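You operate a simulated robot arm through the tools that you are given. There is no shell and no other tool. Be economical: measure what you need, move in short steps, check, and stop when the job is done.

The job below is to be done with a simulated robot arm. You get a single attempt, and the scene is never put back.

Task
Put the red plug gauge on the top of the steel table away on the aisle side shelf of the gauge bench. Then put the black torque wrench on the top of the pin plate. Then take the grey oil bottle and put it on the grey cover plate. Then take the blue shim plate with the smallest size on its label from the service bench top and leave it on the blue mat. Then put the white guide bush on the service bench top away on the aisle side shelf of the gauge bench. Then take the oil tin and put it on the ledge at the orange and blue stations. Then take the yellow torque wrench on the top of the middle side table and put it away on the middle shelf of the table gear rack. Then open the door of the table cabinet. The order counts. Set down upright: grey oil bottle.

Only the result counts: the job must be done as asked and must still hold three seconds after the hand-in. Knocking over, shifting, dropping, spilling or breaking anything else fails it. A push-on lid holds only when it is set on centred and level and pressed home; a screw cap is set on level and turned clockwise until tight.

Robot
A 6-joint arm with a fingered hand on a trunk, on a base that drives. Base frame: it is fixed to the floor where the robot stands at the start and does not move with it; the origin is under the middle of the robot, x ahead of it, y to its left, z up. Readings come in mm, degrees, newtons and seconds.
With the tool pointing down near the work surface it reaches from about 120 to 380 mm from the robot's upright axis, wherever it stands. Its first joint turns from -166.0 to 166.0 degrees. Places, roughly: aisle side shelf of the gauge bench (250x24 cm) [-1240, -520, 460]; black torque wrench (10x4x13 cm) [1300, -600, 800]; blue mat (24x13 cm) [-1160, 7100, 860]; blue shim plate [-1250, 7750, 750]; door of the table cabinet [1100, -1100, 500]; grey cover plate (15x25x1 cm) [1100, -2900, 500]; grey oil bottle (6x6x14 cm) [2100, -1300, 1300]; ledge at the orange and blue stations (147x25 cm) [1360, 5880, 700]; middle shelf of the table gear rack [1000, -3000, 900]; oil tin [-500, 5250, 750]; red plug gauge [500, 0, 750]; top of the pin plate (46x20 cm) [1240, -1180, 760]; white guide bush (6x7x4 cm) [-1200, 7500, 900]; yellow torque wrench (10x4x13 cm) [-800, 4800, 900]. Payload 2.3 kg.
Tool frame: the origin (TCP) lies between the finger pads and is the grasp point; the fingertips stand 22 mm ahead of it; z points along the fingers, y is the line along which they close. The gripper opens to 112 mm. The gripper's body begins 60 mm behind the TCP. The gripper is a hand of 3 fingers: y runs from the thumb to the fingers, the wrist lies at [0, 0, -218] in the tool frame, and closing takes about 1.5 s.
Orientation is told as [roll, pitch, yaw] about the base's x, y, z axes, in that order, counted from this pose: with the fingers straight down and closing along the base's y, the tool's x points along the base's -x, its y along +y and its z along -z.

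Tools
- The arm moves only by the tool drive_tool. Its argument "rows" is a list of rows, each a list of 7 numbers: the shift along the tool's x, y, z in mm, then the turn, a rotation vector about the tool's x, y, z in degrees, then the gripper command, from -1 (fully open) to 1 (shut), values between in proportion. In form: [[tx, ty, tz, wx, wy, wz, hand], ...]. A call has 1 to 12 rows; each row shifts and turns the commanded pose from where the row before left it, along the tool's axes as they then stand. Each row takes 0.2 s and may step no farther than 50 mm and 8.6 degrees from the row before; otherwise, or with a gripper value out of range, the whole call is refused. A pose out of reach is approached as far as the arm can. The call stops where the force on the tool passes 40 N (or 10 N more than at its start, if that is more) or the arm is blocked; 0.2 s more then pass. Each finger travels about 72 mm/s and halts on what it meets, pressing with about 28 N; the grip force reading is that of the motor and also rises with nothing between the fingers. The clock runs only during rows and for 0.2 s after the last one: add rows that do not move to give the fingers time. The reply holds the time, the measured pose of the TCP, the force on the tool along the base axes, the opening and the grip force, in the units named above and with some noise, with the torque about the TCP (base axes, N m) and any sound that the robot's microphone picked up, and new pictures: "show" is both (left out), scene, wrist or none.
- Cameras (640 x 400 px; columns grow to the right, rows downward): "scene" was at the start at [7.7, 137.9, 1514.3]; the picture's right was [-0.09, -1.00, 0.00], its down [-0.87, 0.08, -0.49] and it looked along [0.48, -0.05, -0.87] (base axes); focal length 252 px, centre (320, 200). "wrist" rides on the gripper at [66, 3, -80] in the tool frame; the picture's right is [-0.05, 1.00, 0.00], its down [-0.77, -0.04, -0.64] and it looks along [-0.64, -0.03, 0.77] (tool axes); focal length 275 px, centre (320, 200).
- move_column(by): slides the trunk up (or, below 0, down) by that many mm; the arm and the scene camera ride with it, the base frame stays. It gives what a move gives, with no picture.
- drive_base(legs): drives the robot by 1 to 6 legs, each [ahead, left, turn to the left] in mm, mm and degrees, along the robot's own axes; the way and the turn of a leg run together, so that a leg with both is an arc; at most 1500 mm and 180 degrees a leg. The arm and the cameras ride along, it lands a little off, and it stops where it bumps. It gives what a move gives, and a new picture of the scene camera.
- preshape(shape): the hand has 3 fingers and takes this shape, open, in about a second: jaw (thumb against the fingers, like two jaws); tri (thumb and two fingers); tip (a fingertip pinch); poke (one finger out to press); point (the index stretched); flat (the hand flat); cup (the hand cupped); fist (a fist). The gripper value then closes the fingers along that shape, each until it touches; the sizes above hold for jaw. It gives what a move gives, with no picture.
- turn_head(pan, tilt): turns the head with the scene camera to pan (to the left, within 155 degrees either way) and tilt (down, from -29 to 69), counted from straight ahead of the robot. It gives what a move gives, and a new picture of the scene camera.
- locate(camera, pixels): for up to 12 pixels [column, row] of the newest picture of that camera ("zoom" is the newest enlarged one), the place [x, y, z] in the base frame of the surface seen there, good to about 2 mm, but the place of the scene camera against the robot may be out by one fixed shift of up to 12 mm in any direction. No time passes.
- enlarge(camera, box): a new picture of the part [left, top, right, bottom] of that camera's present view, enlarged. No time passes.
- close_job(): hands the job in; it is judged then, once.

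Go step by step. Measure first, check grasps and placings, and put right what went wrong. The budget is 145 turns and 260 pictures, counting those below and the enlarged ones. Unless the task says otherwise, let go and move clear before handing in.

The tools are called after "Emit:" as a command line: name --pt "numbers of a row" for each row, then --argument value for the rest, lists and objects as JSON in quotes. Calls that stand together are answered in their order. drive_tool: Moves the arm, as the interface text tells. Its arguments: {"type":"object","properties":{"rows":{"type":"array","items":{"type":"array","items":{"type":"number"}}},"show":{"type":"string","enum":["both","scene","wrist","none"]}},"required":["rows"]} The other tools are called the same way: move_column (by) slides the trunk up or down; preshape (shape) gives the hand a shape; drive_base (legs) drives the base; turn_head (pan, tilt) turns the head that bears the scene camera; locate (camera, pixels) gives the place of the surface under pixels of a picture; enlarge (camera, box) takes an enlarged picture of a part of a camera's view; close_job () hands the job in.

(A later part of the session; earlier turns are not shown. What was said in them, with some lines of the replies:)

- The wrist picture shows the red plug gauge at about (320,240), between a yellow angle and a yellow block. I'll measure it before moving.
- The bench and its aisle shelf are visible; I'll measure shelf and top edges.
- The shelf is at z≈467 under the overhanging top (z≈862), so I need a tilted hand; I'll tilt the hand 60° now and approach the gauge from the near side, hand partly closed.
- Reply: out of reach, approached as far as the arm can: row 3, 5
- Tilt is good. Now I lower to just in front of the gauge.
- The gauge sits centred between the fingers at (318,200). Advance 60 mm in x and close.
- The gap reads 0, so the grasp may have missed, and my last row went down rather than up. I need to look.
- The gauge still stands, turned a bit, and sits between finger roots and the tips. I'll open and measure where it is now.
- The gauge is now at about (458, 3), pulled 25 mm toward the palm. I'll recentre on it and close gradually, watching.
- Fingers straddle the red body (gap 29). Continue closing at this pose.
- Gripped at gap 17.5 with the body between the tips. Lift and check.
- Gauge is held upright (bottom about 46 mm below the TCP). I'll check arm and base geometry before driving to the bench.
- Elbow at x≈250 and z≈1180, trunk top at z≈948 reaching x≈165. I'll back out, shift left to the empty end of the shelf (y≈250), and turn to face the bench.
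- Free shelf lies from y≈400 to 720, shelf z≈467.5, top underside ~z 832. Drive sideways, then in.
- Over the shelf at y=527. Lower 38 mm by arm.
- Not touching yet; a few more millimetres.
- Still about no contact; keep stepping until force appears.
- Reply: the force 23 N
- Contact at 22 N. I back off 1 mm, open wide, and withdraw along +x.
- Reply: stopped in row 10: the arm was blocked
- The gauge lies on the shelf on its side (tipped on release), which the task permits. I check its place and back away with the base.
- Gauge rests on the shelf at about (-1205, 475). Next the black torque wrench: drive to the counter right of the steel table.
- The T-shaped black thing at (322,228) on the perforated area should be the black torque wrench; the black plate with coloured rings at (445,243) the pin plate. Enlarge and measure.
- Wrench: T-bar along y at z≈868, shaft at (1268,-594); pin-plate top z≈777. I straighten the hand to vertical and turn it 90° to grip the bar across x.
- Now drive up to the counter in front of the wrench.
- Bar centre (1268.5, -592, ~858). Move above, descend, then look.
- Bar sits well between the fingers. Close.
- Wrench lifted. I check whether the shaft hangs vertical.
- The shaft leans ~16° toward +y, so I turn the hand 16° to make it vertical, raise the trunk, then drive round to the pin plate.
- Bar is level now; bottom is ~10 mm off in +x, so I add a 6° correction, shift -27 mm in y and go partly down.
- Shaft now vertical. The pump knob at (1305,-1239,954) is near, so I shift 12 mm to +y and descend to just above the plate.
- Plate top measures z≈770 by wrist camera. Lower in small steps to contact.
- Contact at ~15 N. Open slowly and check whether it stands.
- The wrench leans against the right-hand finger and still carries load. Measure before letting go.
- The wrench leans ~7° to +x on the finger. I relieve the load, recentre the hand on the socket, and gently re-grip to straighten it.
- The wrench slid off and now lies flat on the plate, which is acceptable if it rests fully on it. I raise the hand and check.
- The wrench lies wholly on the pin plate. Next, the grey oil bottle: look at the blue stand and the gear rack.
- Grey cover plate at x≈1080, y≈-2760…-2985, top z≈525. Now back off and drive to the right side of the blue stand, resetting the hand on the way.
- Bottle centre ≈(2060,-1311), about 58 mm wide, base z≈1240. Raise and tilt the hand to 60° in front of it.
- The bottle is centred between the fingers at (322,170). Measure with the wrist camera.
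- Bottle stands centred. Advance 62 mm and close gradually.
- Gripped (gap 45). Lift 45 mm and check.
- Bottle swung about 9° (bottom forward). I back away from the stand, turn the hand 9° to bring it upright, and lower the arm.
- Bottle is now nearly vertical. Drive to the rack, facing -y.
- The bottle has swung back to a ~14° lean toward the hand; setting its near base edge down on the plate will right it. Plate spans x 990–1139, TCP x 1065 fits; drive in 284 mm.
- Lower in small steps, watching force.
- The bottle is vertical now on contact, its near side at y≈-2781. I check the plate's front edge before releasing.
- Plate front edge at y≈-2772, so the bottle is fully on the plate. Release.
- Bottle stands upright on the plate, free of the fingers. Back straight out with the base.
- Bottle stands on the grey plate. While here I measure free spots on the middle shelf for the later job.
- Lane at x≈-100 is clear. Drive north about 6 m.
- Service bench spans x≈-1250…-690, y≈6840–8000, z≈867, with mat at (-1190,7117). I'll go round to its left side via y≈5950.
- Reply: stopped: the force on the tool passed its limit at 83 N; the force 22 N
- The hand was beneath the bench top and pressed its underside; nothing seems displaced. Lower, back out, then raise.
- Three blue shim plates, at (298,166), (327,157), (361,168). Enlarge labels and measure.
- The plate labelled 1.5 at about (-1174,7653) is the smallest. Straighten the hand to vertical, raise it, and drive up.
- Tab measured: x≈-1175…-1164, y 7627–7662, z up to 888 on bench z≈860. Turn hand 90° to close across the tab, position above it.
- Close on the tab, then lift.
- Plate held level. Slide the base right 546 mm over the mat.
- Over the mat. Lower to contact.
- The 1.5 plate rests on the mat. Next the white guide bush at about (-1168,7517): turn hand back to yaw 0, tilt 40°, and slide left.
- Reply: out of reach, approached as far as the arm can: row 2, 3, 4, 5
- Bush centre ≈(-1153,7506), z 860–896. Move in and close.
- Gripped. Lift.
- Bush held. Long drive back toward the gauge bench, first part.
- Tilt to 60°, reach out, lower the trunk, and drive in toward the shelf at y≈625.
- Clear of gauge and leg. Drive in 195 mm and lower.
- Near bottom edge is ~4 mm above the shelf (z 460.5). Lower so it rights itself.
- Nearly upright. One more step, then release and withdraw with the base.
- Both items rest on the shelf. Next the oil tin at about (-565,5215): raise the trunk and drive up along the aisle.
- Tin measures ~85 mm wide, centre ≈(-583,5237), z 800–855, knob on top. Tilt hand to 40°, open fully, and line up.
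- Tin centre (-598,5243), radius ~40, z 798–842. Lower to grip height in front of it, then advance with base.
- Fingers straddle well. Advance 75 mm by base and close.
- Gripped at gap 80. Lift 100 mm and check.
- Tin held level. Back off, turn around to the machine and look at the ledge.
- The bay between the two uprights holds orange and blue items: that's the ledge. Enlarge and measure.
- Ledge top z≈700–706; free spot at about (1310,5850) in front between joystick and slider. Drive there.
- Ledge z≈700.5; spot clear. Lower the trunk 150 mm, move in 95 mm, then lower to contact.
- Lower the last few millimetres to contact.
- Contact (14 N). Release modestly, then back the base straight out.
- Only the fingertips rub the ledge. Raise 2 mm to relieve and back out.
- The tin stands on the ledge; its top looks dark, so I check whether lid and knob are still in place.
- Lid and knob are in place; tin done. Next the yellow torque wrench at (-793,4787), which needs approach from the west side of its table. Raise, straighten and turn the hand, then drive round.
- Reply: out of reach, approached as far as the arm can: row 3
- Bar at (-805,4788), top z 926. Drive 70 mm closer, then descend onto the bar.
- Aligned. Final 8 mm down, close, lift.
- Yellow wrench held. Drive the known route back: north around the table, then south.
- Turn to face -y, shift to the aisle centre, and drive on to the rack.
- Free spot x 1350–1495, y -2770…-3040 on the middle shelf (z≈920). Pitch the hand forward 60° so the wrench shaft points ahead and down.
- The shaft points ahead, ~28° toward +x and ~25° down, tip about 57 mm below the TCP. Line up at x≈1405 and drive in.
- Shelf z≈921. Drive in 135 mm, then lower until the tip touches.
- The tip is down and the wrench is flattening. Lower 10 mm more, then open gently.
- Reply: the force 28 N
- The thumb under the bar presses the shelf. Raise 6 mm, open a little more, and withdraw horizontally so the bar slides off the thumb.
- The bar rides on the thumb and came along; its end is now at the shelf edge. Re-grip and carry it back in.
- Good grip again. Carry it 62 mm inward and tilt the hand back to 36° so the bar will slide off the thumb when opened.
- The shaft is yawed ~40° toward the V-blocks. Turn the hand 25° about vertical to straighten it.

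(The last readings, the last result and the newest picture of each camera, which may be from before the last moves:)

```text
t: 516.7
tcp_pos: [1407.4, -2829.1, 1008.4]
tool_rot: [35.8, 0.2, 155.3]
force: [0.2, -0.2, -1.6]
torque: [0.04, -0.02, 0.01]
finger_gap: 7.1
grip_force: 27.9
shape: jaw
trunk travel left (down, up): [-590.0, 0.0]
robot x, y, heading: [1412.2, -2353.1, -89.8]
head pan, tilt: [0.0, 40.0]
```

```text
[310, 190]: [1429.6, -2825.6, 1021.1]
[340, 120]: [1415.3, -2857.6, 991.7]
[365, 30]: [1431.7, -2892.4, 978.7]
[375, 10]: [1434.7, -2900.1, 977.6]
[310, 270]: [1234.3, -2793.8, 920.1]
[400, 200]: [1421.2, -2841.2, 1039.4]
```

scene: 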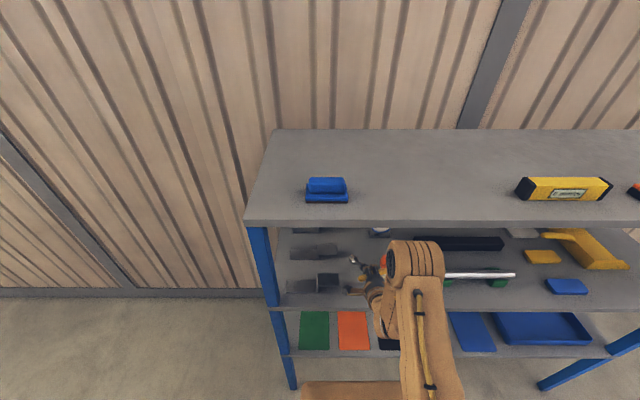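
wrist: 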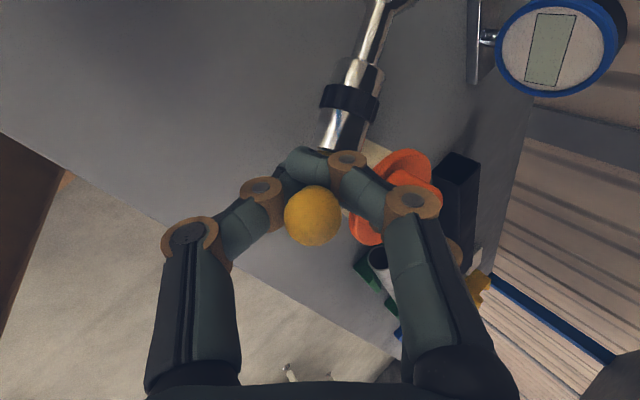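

Shaft now points inward with tip at x≈1443. Shift 15 mm away from the mug and lower, letting the wrench flatten on the shelf.

Emit:
drive_tool --pt "13.6 -5.1 -3.7 0 0 0 1" --pt "0 -9.4 12.9 0 0 0 1" --pt "0 -9.4 12.9 0 0 0 1" --pt "0 -3.5 4.9 0 0 0 1" --pt "0 -3.5 4.9 0 0 0 1" --pt "0 -2.9 4 0 0 0 1" --pt "0 0 0 0 0 0 1" --show "wrist"

Emit:
locate --camera "wrist" --pixels '[[310, 190], [340, 120], [365, 30], [375, 10], [390, 170], [270, 90]]'

```text
t: 518.3
tcp_pos: [1424.0, -2827.7, 961.8]
tool_rot: [36.0, 0.3, 155.2]
force: [2.2, 3.0, 15.0]
torque: [-0.46, 0.5, -0.04]
finger_gap: 8.9
grip_force: 27.9
shape: jaw
trunk travel left (down, up): [-590.0, 0.0]
robot x, y, heading: [1411.3, -2349.7, -90.1]
head pan, tilt: [0.0, 40.0]
```

wrist: 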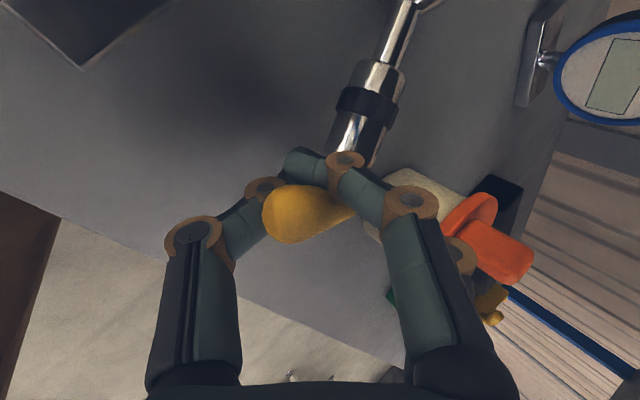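

```text
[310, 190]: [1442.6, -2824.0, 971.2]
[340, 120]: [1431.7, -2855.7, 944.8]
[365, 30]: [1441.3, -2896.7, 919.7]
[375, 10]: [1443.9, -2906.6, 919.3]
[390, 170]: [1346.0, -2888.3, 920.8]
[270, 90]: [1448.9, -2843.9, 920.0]
```

Tip on the shelf with 15 N. Open step by step.

Emit:
drive_tool --pt "0 1.2 -1.6 0 0 0 0.8" --pt "0 0 0 0 0 0 0.6" --pt "0 0 0 0 0 0 0.4" --pt "0 0 0 0 0 0 0.2" --pt "0 0 0 0 0 0 0.1" --pt "0 0 0 0 0 0 0.1" --show "wrist"

Emit:
locate --camera "wrist" --pixels '[[300, 190], [290, 220], [320, 220], [340, 120], [365, 130], [390, 80], [330, 170], [400, 30]]'

```text
t: 519.7
tcp_pos: [1423.0, -2828.5, 961.2]
tool_rot: [35.8, 0.4, 155.2]
force: [-0.1, 0.4, -0.9]
torque: [-0.01, 0.03, 0.01]
finger_gap: 50.6
grip_force: 0.0
shape: jaw
trunk travel left (down, up): [-590.0, 0.0]
robot x, y, heading: [1411.5, -2350.6, -89.9]
head pan, tilt: [0.0, 40.0]
```

wrist: 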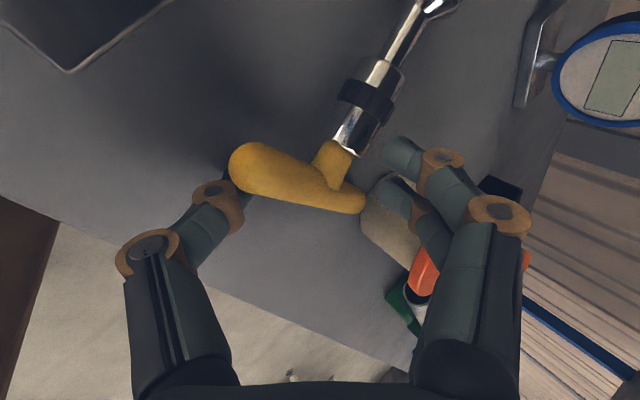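

```text
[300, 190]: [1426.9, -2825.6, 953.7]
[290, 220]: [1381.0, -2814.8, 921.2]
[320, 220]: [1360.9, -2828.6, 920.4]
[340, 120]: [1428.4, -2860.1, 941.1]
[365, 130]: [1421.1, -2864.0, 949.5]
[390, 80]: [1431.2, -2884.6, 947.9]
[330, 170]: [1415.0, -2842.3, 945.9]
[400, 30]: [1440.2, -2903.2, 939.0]
```

Emit:
drive_tool --pt "0 2.9 -4 0 0 0 0" --pt "0 0 0 0 0 0 -0.2" --pt "0 0 0 0 0 0 -0.4" --pt "0 0 0 0 0 0 -0.4" --show "wrist"

Emit:
locate --camera "wrist" --pixels '[[245, 170], [300, 190], [350, 200], [330, 170], [365, 130], [400, 30], [430, 10]]'

```text
t: 520.7
tcp_pos: [1423.3, -2829.3, 967.2]
tool_rot: [35.7, 0.3, 155.1]
force: [0.7, 0.0, 1.4]
torque: [0.05, -0.02, 0.0]
finger_gap: 77.9
grip_force: 0.0
shape: jaw
trunk travel left (down, up): [-590.0, 0.0]
robot x, y, heading: [1413.4, -2350.3, -90.0]
head pan, tilt: [0.0, 40.0]
```

wrist: 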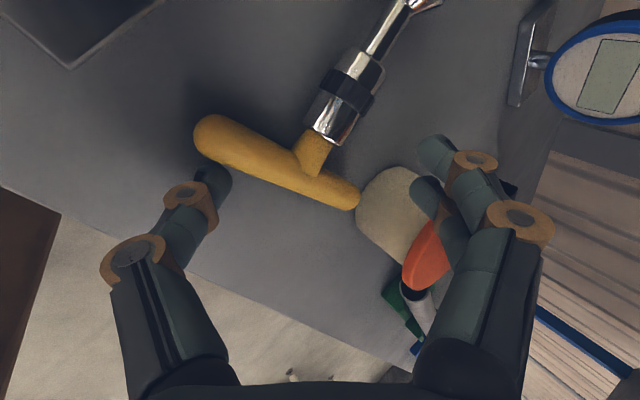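

```text
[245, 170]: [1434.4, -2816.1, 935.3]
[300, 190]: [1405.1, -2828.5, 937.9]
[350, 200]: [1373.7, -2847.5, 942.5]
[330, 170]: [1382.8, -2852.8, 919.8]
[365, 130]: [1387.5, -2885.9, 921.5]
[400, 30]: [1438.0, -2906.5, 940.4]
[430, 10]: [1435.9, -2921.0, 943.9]
```

The wrench lies flat on the shelf. Withdraw up and back, then drive out and check.

Emit:
drive_tool --pt "0 3.7 -22 0 0 0 -0.4" --pt "0 3.7 -22 0 0 0 -0.4" --pt "0 3.7 -22 0 0 0 -0.4" --show "none"

Emit:
drive_base --legs '[[-400, 0, 0]]'

Emit:
enlarge --camera "scene" --box '[260, 130, 580, 330]'

```text
t: 521.5
tcp_pos: [1435.0, -2802.9, 1026.3]
tool_rot: [35.7, 0.4, 155.2]
force: [0.5, 1.3, -0.2]
torque: [0.0, 0.03, -0.01]
finger_gap: 78.3
grip_force: 0.1
shape: jaw
trunk travel left (down, up): [-590.0, 0.0]
robot x, y, heading: [1408.3, -2350.8, -90.0]
head pan, tilt: [0.0, 40.0]
```

```text
t: 523.9
tcp_pos: [1432.8, -2410.1, 1025.1]
tool_rot: [35.7, 0.3, 154.9]
force: [0.5, 0.0, -0.1]
torque: [-0.06, 0.0, 0.04]
finger_gap: 78.1
grip_force: 0.1
shape: jaw
trunk travel left (down, up): [-590.0, 0.0]
robot x, y, heading: [1408.6, -1956.4, -89.9]
head pan, tilt: [0.0, 40.0]
```

scene: 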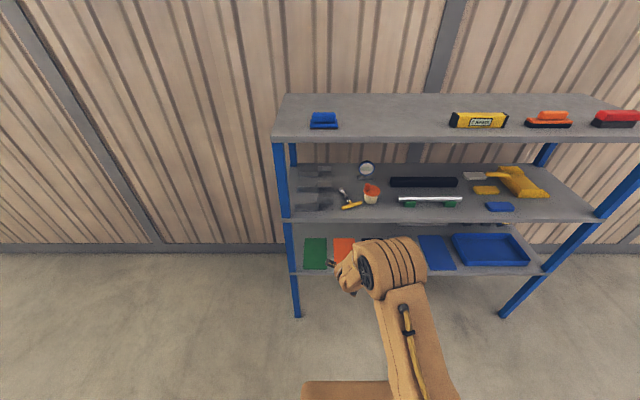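

```text
2.00 times, centred on (420, 230) of scene
```

zoom: 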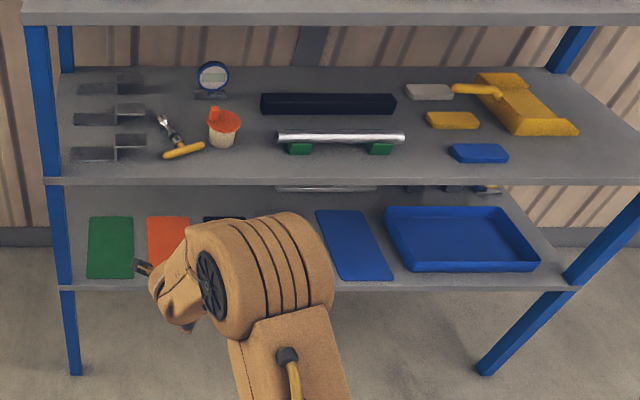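

Everything on the rack is in place. Last: the cabinet door. Drive round to face it and reset the hand.

Emit:
drive_base --legs '[[0, 0, 90], [-880, 0, 0], [0, 930, 0]]'

Emit:
drive_tool --pt "0 0 -5 8.5 0 0 0" --pt "0 0 -5 8.5 0 0 0" --pt "0 0 -5 8.5 0 0 0" --pt "0 0 -5 8.5 0 0 0" --pt "0 0 0 1.8 0 -6 0" --pt "0 0 0 0 0 -8.4 0" --pt "0 0 0 0 0 -8.4 0" --pt "0 0 0 0 0 -8.4 0" --pt "0 0 0 0 0 -8.4 0" --pt "0 0 0 0 0 -8.4 0" --pt "0 0 0 0 0 -8.4 0" --pt "0 0 0 0 0 -8.4 0" --show "none"

Emit:
drive_tool --pt "0 0 0 0 0 -8.4 0" --pt "0 0 0 0 0 -8.4 0" --pt "0 0 0 0 0 -8.4 0" --pt "0 0 0 0 0 -8.4 0" --pt "0 0 0 0 0 -8.4 0" --pt "0 0 0 0 0 -8.4 0" --show "none"

Emit:
turn_head --pan 0 --tilt 45

```text
t: 536.9
tcp_pos: [966.9, -1018.4, 1025.2]
tool_rot: [35.6, 0.4, -113.4]
force: [0.7, 0.3, -0.3]
torque: [-0.02, 0.01, -0.02]
finger_gap: 78.1
grip_force: 0.1
shape: jaw
trunk travel left (down, up): [-590.0, 0.0]
robot x, y, heading: [516.3, -1051.2, 1.8]
head pan, tilt: [0.0, 40.0]
```

scene: 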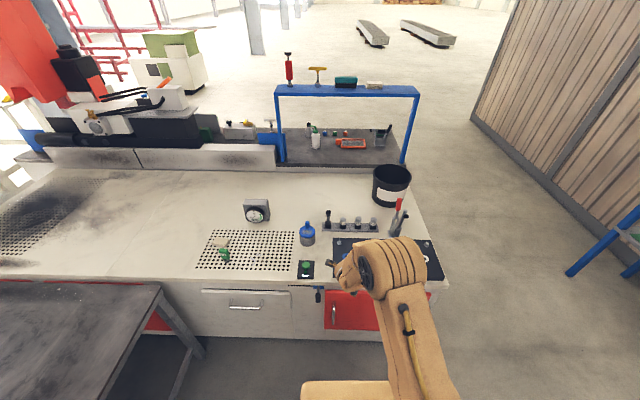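

```text
t: 539.5
tcp_pos: [922.8, -992.8, 1008.0]
tool_rot: [6.5, -14.1, -49.5]
force: [-0.3, -0.8, -0.3]
torque: [-0.01, -0.03, 0.0]
finger_gap: 56.6
grip_force: 0.1
shape: jaw
out of reach, approached as far as the arm can: row 3, 4, 5, 11, 12
trunk travel left (down, up): [-590.0, 0.0]
robot x, y, heading: [518.4, -1055.2, 1.8]
head pan, tilt: [0.0, 40.0]
```

```text
t: 540.9
tcp_pos: [874.1, -990.2, 968.7]
tool_rot: [-6.4, -13.7, 2.7]
force: [0.4, 0.6, -0.1]
torque: [0.01, 0.05, -0.01]
finger_gap: 56.6
grip_force: 0.0
shape: jaw
out of reach, approached as far as the arm can: row 1, 2, 3, 4, 5, 6
trunk travel left (down, up): [-590.0, 0.0]
robot x, y, heading: [513.4, -1054.9, 1.7]
head pan, tilt: [0.0, 40.0]
```

```text
t: 541.5
tcp_pos: [873.9, -990.8, 968.0]
tool_rot: [-6.4, -13.7, 2.6]
force: [-0.4, 0.7, 0.0]
torque: [0.03, -0.02, 0.02]
finger_gap: 56.4
grip_force: 0.0
shape: jaw
trunk travel left (down, up): [-590.0, 0.0]
robot x, y, heading: [518.6, -1054.5, 1.8]
head pan, tilt: [0.0, 45.0]
```

scene: 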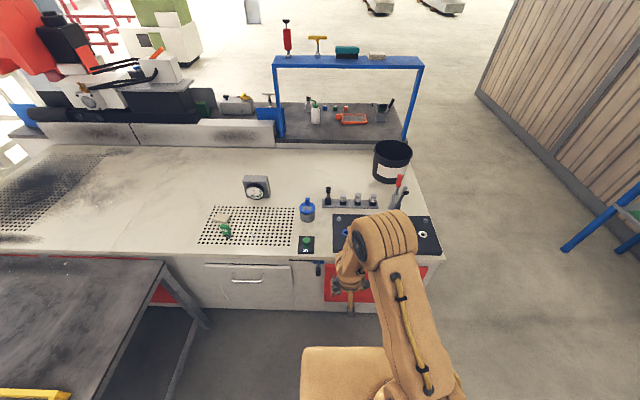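

Emit:
move_column --by -380

Emit:
drive_base --legs '[[-120, 0, -1.8]]'

Emit:
turn_head --pan 0 --tilt 32

```text
t: 545.2
tcp_pos: [873.7, -990.2, 588.7]
tool_rot: [-6.5, -13.7, 2.6]
force: [-0.1, 0.9, 0.4]
torque: [-0.03, -0.03, -0.01]
finger_gap: 56.6
grip_force: 0.1
shape: jaw
trunk travel left (down, up): [-210.0, 380.0]
robot x, y, heading: [519.4, -1056.6, 1.6]
head pan, tilt: [0.0, 45.0]
```

```text
t: 546.5
tcp_pos: [754.5, -1001.8, 588.7]
tool_rot: [-6.4, -13.7, 0.7]
force: [0.2, -0.2, 0.9]
torque: [0.01, 0.01, 0.02]
finger_gap: 56.3
grip_force: 0.1
shape: jaw
trunk travel left (down, up): [-210.0, 380.0]
robot x, y, heading: [392.6, -1052.4, -0.2]
head pan, tilt: [0.0, 45.0]
```

scene: 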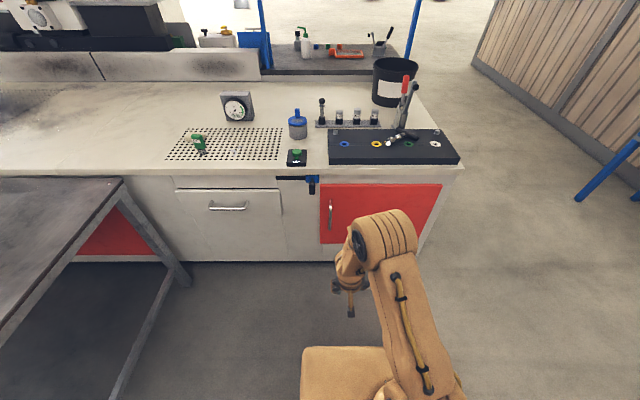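

```text
t: 547.2
tcp_pos: [754.4, -1003.5, 589.4]
tool_rot: [-6.4, -13.7, 0.7]
force: [1.2, 0.2, 0.3]
torque: [0.0, -0.02, -0.01]
finger_gap: 56.4
grip_force: 0.1
shape: jaw
trunk travel left (down, up): [-210.0, 380.0]
robot x, y, heading: [394.5, -1051.8, -0.3]
head pan, tilt: [0.0, 32.0]
```

scene: 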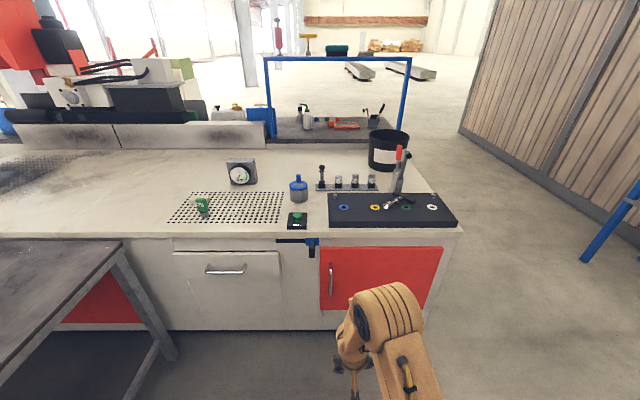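

Red door with vertical handle at (331,282), hinge presumably on the right. Enlarge and measure.

Emit:
enlarge --camera "scene" --box '[270, 220, 470, 345]'

Emit:
locate --camera "scene" --pixels '[[331, 268], [331, 282], [331, 294], [345, 280], [322, 280], [438, 260], [325, 307], [428, 300], [315, 245], [290, 240], [319, 330], [345, 250]]'

```text
3.20 times, centred on (370, 282) of scene
```

zoom: 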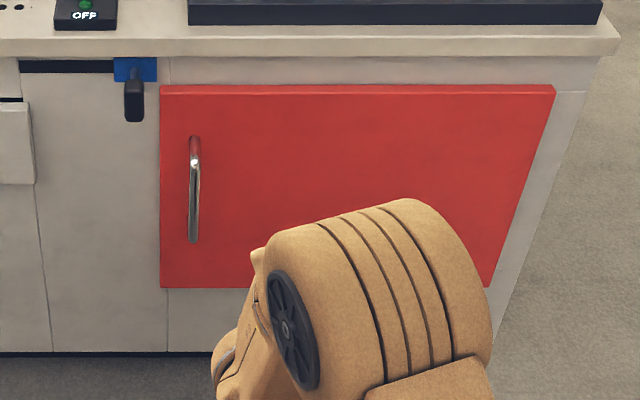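

```text
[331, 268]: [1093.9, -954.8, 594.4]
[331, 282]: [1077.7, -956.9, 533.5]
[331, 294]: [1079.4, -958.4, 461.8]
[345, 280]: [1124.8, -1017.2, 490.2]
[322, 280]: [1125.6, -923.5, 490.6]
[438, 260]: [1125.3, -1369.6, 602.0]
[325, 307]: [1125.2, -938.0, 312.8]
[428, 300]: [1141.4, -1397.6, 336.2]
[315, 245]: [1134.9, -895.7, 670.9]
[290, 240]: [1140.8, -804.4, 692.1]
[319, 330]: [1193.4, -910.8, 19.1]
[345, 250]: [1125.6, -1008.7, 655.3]
```

Handle: vertical bar at y≈-957, x≈1080, z 450–600; door face x≈1125, hinge side y≈-1375. Turn the hand nearly horizontal at handle height.

Emit:
drive_tool --pt "0 0 0 -6.4 0 0 -0.3" --pt "-10 -6.9 11.1 0 -8.5 0 -0.3" --pt "-8.3 -6.9 12.5 0 -8.5 0 -0.3" --pt "-6.4 -6.9 13.5 0 -8.5 0 -0.3" --pt "-4.3 -6.9 14.3 0 -8.5 0 -0.3" --pt "-2.1 -6.9 14.9 0 -8.5 0 -0.3" --pt "0.1 -6.9 15 0 -8.5 0 -0.3" --pt "2.3 -6.9 14.8 0 -8.5 0 -0.3" --pt "0 0 0 0 0 0 -0.3" --show "wrist"

```text
t: 549.2
tcp_pos: [832.2, -1062.1, 529.6]
tool_rot: [-6.7, -69.4, 6.5]
force: [-0.1, 0.2, 0.5]
torque: [0.01, 0.04, 0.02]
finger_gap: 72.3
grip_force: 0.0
shape: jaw
out of reach, approached as far as the arm can: row 2
trunk travel left (down, up): [-210.0, 380.0]
robot x, y, heading: [393.1, -1055.5, -0.4]
head pan, tilt: [0.0, 32.0]
```

wrist: 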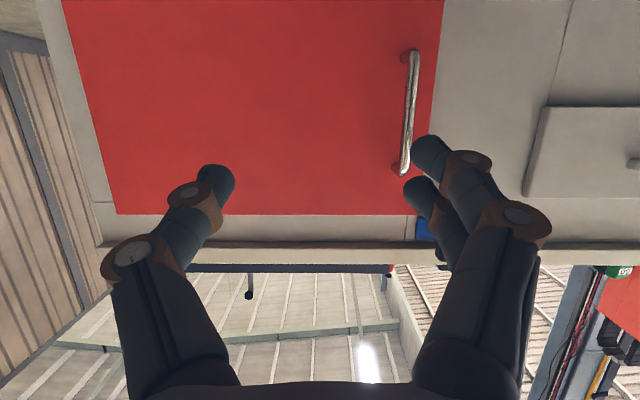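

Emit:
locate --camera "wrist" --pixels '[[414, 60], [410, 110], [404, 165], [300, 100], [430, 20], [75, 20], [405, 212]]'

```text
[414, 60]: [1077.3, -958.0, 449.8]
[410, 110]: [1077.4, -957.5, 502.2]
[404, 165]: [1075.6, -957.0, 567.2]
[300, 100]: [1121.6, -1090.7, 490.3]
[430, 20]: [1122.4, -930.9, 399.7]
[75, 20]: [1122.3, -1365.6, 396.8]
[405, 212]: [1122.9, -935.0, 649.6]
```

Handle bar centre ≈(1082,-957.5), z 440–590. Shift left 104 mm, ahead 175 mm, then check.

Emit:
drive_base --legs '[[0, 104, 0], [175, 0, 0]]'

Emit:
drive_tool --pt "0 0 0 0 0 0 -0.3" --show "wrist"

Emit:
locate --camera "wrist" --pixels '[[320, 100], [310, 60], [330, 60], [322, 150], [315, 100], [325, 120]]'

```text
t: 551.5
tcp_pos: [1005.1, -957.3, 529.1]
tool_rot: [-6.7, -69.3, 6.3]
force: [-0.3, -0.1, 0.6]
torque: [-0.01, -0.01, 0.0]
finger_gap: 72.6
grip_force: 0.0
shape: jaw
trunk travel left (down, up): [-210.0, 380.0]
robot x, y, heading: [571.9, -947.9, -0.1]
head pan, tilt: [0.0, 32.0]
```

scene: 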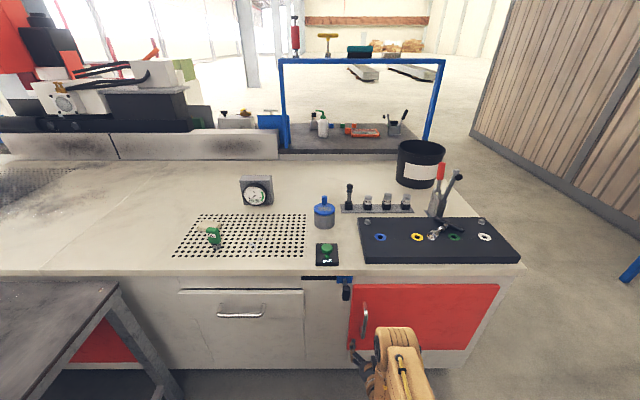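

```text
t: 551.9
tcp_pos: [1006.2, -956.5, 530.4]
tool_rot: [-6.7, -69.3, 6.4]
force: [-0.8, 0.1, -0.5]
torque: [-0.02, 0.03, 0.0]
finger_gap: 72.2
grip_force: 0.0
shape: jaw
trunk travel left (down, up): [-210.0, 380.0]
robot x, y, heading: [569.0, -951.8, -0.0]
head pan, tilt: [0.0, 32.0]
```

wrist: 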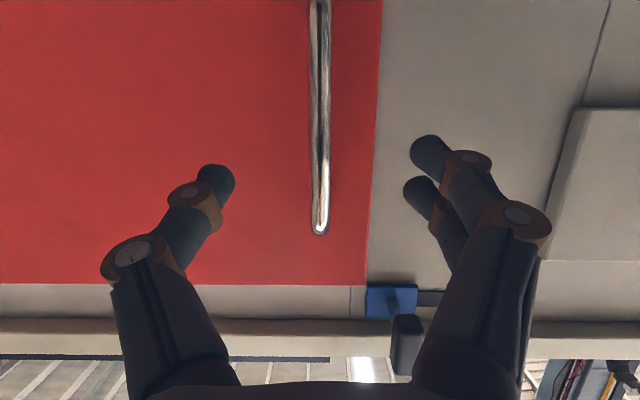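

```text
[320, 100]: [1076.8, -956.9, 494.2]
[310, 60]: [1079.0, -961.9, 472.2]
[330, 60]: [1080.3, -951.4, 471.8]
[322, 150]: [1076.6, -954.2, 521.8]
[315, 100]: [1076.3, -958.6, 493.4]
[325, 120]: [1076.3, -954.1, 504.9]
```

Handle is centred. Lower 12 mm, advance 74 mm, and close.

Emit:
drive_tool --pt "11 0 4.3 0 0 0 -0.3" --show "none"

Emit:
drive_base --legs '[[74, 0, 0]]'

Emit:
drive_tool --pt "0 0 0 0 0 0 0.1" --pt "0 0 0 0 0 0 0.5" --pt "0 0 0 0 0 0 0.8" --pt "0 0 0 0 0 0 1" --pt "0 0 0 0 0 0 1" --pt "0 0 0 0 0 0 1" --show "wrist"

```text
t: 552.2
tcp_pos: [1006.4, -957.8, 518.2]
tool_rot: [-6.8, -69.3, 6.6]
force: [-0.3, -0.5, 0.1]
torque: [0.0, -0.02, 0.04]
finger_gap: 72.4
grip_force: 0.1
shape: jaw
trunk travel left (down, up): [-210.0, 380.0]
robot x, y, heading: [569.6, -946.7, -0.2]
head pan, tilt: [0.0, 32.0]
```

```text
t: 553.3
tcp_pos: [1078.5, -956.5, 517.1]
tool_rot: [-6.7, -69.4, 6.4]
force: [-0.2, 0.0, -0.7]
torque: [-0.02, -0.01, -0.02]
finger_gap: 72.6
grip_force: 0.1
shape: jaw
trunk travel left (down, up): [-210.0, 380.0]
robot x, y, heading: [642.3, -947.8, -0.3]
head pan, tilt: [0.0, 32.0]
```

scene: 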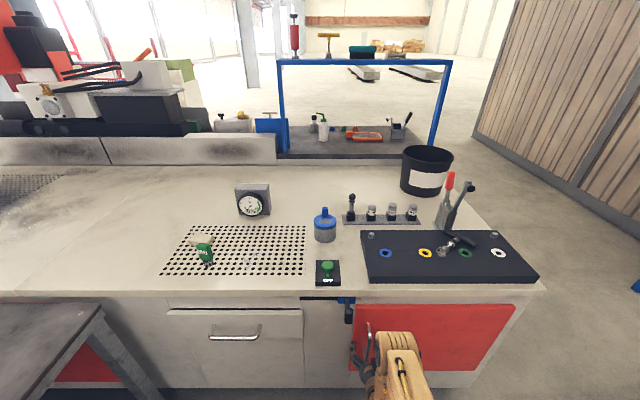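

```text
t: 554.7
tcp_pos: [1079.1, -957.5, 517.2]
tool_rot: [-6.6, -69.4, 6.3]
force: [1.6, -10.8, -0.5]
torque: [0.04, -0.02, 0.01]
finger_gap: 0.0
grip_force: 27.5
shape: jaw
trunk travel left (down, up): [-210.0, 380.0]
robot x, y, heading: [642.4, -950.4, -0.3]
head pan, tilt: [0.0, 32.0]
```

wrist: 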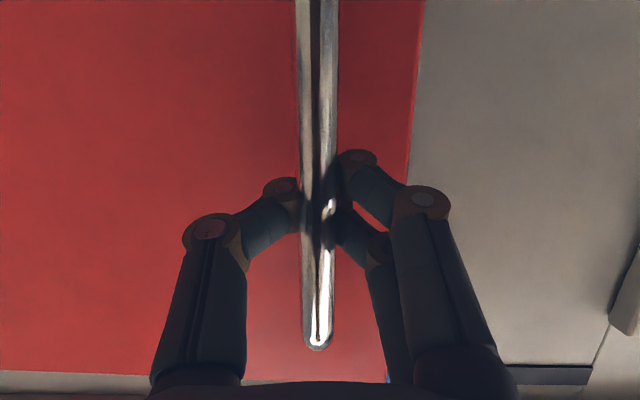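

Fingers hook around the handle (tips closed behind it). Now swing about the hinge by an arc of the base, 8° first.

Emit:
drive_base --legs '[[-58.6, -67.7, 8]]'

```text
t: 555.8
tcp_pos: [1021.8, -968.1, 517.9]
tool_rot: [-6.6, -69.4, 14.3]
force: [3.6, -13.8, -1.2]
torque: [0.06, 0.04, 0.03]
finger_gap: 0.1
grip_force: 27.8
shape: jaw
trunk travel left (down, up): [-210.0, 380.0]
robot x, y, heading: [588.1, -1022.9, 7.9]
head pan, tilt: [0.0, 32.0]
```

scene: 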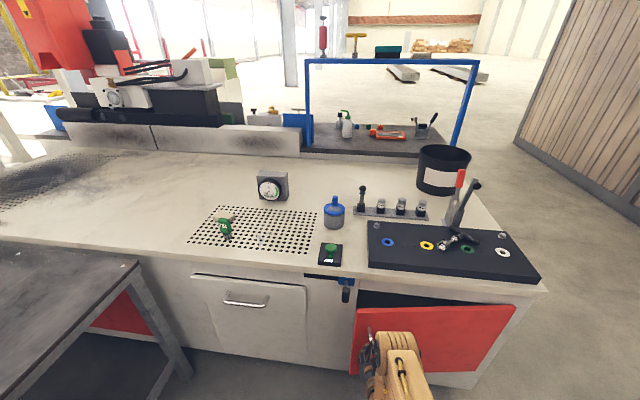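

The door swings exactly as modelled. Continue 30° more.

Emit:
drive_base --legs '[[-110, -127, 15], [-110, -127, 15]]'

```text
t: 558.3
tcp_pos: [832.5, -1072.4, 517.4]
tool_rot: [-6.5, -69.4, 44.5]
force: [10.7, -10.9, -1.3]
torque: [0.03, 0.01, 0.1]
finger_gap: 0.0
grip_force: 28.1
shape: jaw
trunk travel left (down, up): [-210.0, 380.0]
robot x, y, heading: [483.0, -1337.3, 37.9]
head pan, tilt: [0.0, 32.0]
```

scene: 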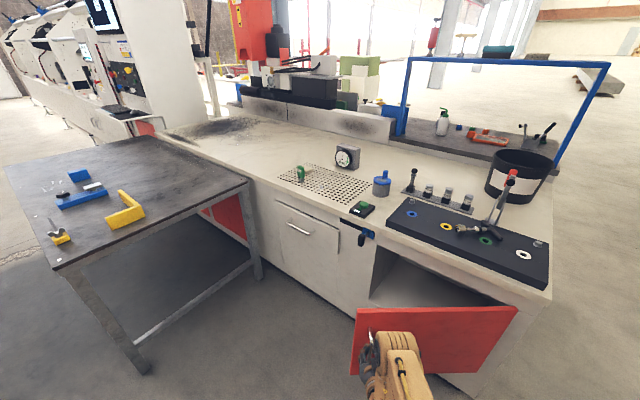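

Continue another 45° to about 83°.

Emit:
drive_base --legs '[[-110, -127, 15], [-110, -127, 15], [-110, -127, 15]]'

```text
t: 561.9
tcp_pos: [703.8, -1368.1, 517.2]
tool_rot: [-6.8, -69.3, 90.0]
force: [0.4, -0.4, 0.4]
torque: [0.01, 0.03, -0.01]
finger_gap: 0.1
grip_force: 27.9
shape: jaw
trunk travel left (down, up): [-210.0, 380.0]
robot x, y, heading: [648.6, -1802.4, 83.1]
head pan, tilt: [0.0, 32.0]
```

scene: 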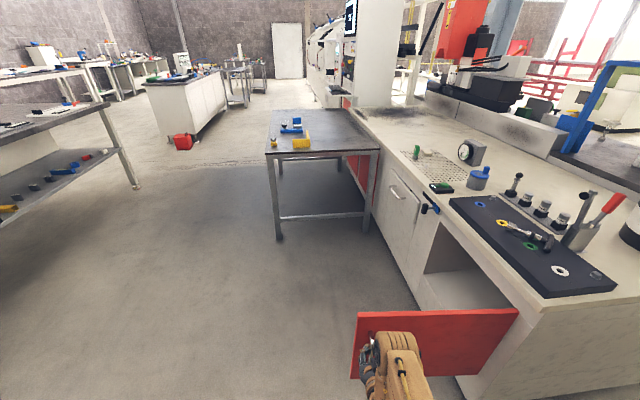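

The door is open about 83°. Open the fingers and back away from the handle.

Emit:
drive_tool --pt "0 0 0 0 0 0 0.5" --pt "0 0 0 0 0 0 0" --pt "0 0 0 0 0 0 -0.3" --pt "0 0 0 0 0 0 -0.3" --pt "0 0 0 0 0 0 -0.3" --show "wrist"

Emit:
drive_base --legs '[[-250, 0, 0]]'

```text
t: 563.0
tcp_pos: [704.1, -1368.1, 517.9]
tool_rot: [-6.8, -69.4, 89.9]
force: [-0.3, -0.7, -0.4]
torque: [0.0, 0.01, -0.01]
finger_gap: 72.3
grip_force: 0.1
shape: jaw
trunk travel left (down, up): [-210.0, 380.0]
robot x, y, heading: [649.5, -1800.9, 83.2]
head pan, tilt: [0.0, 32.0]
```

wrist: 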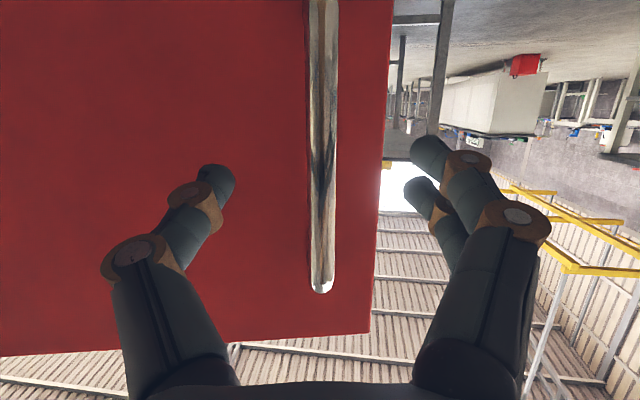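

```text
t: 564.9
tcp_pos: [675.1, -1616.9, 517.4]
tool_rot: [-6.8, -69.4, 89.8]
force: [0.1, -0.3, -0.1]
torque: [-0.02, 0.04, 0.01]
finger_gap: 72.5
grip_force: 0.1
shape: jaw
trunk travel left (down, up): [-210.0, 380.0]
robot x, y, heading: [617.4, -2045.9, 83.2]
head pan, tilt: [0.0, 32.0]
```

scene: 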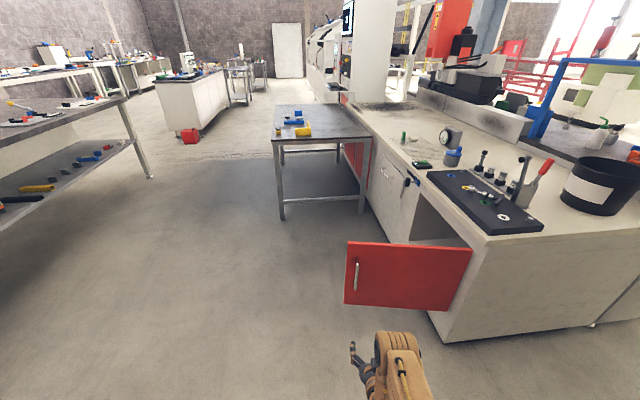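

The door stays open, the hand is clear, and everything placed so far was checked; I hand in.

Emit:
close_job

```text
The job is handed in.
```

I did all eight steps in the order asked and handed the job in. My checks before hand-in showed everything where it should be, with the oil bottle upright and the door about 83° open.

- **Lying down, not standing:** the red plug gauge tipped over as I let go of it, and the black torque wrench fell over on the pin plate. I laid the yellow torque wrench flat. All three rest fully on their surfaces.
- **Service bench bump:** on arrival the hand pressed up against the underside of the bench top, with a force of about 83 N. I saw nothing move, but that is the one unplanned contact worth knowing about.
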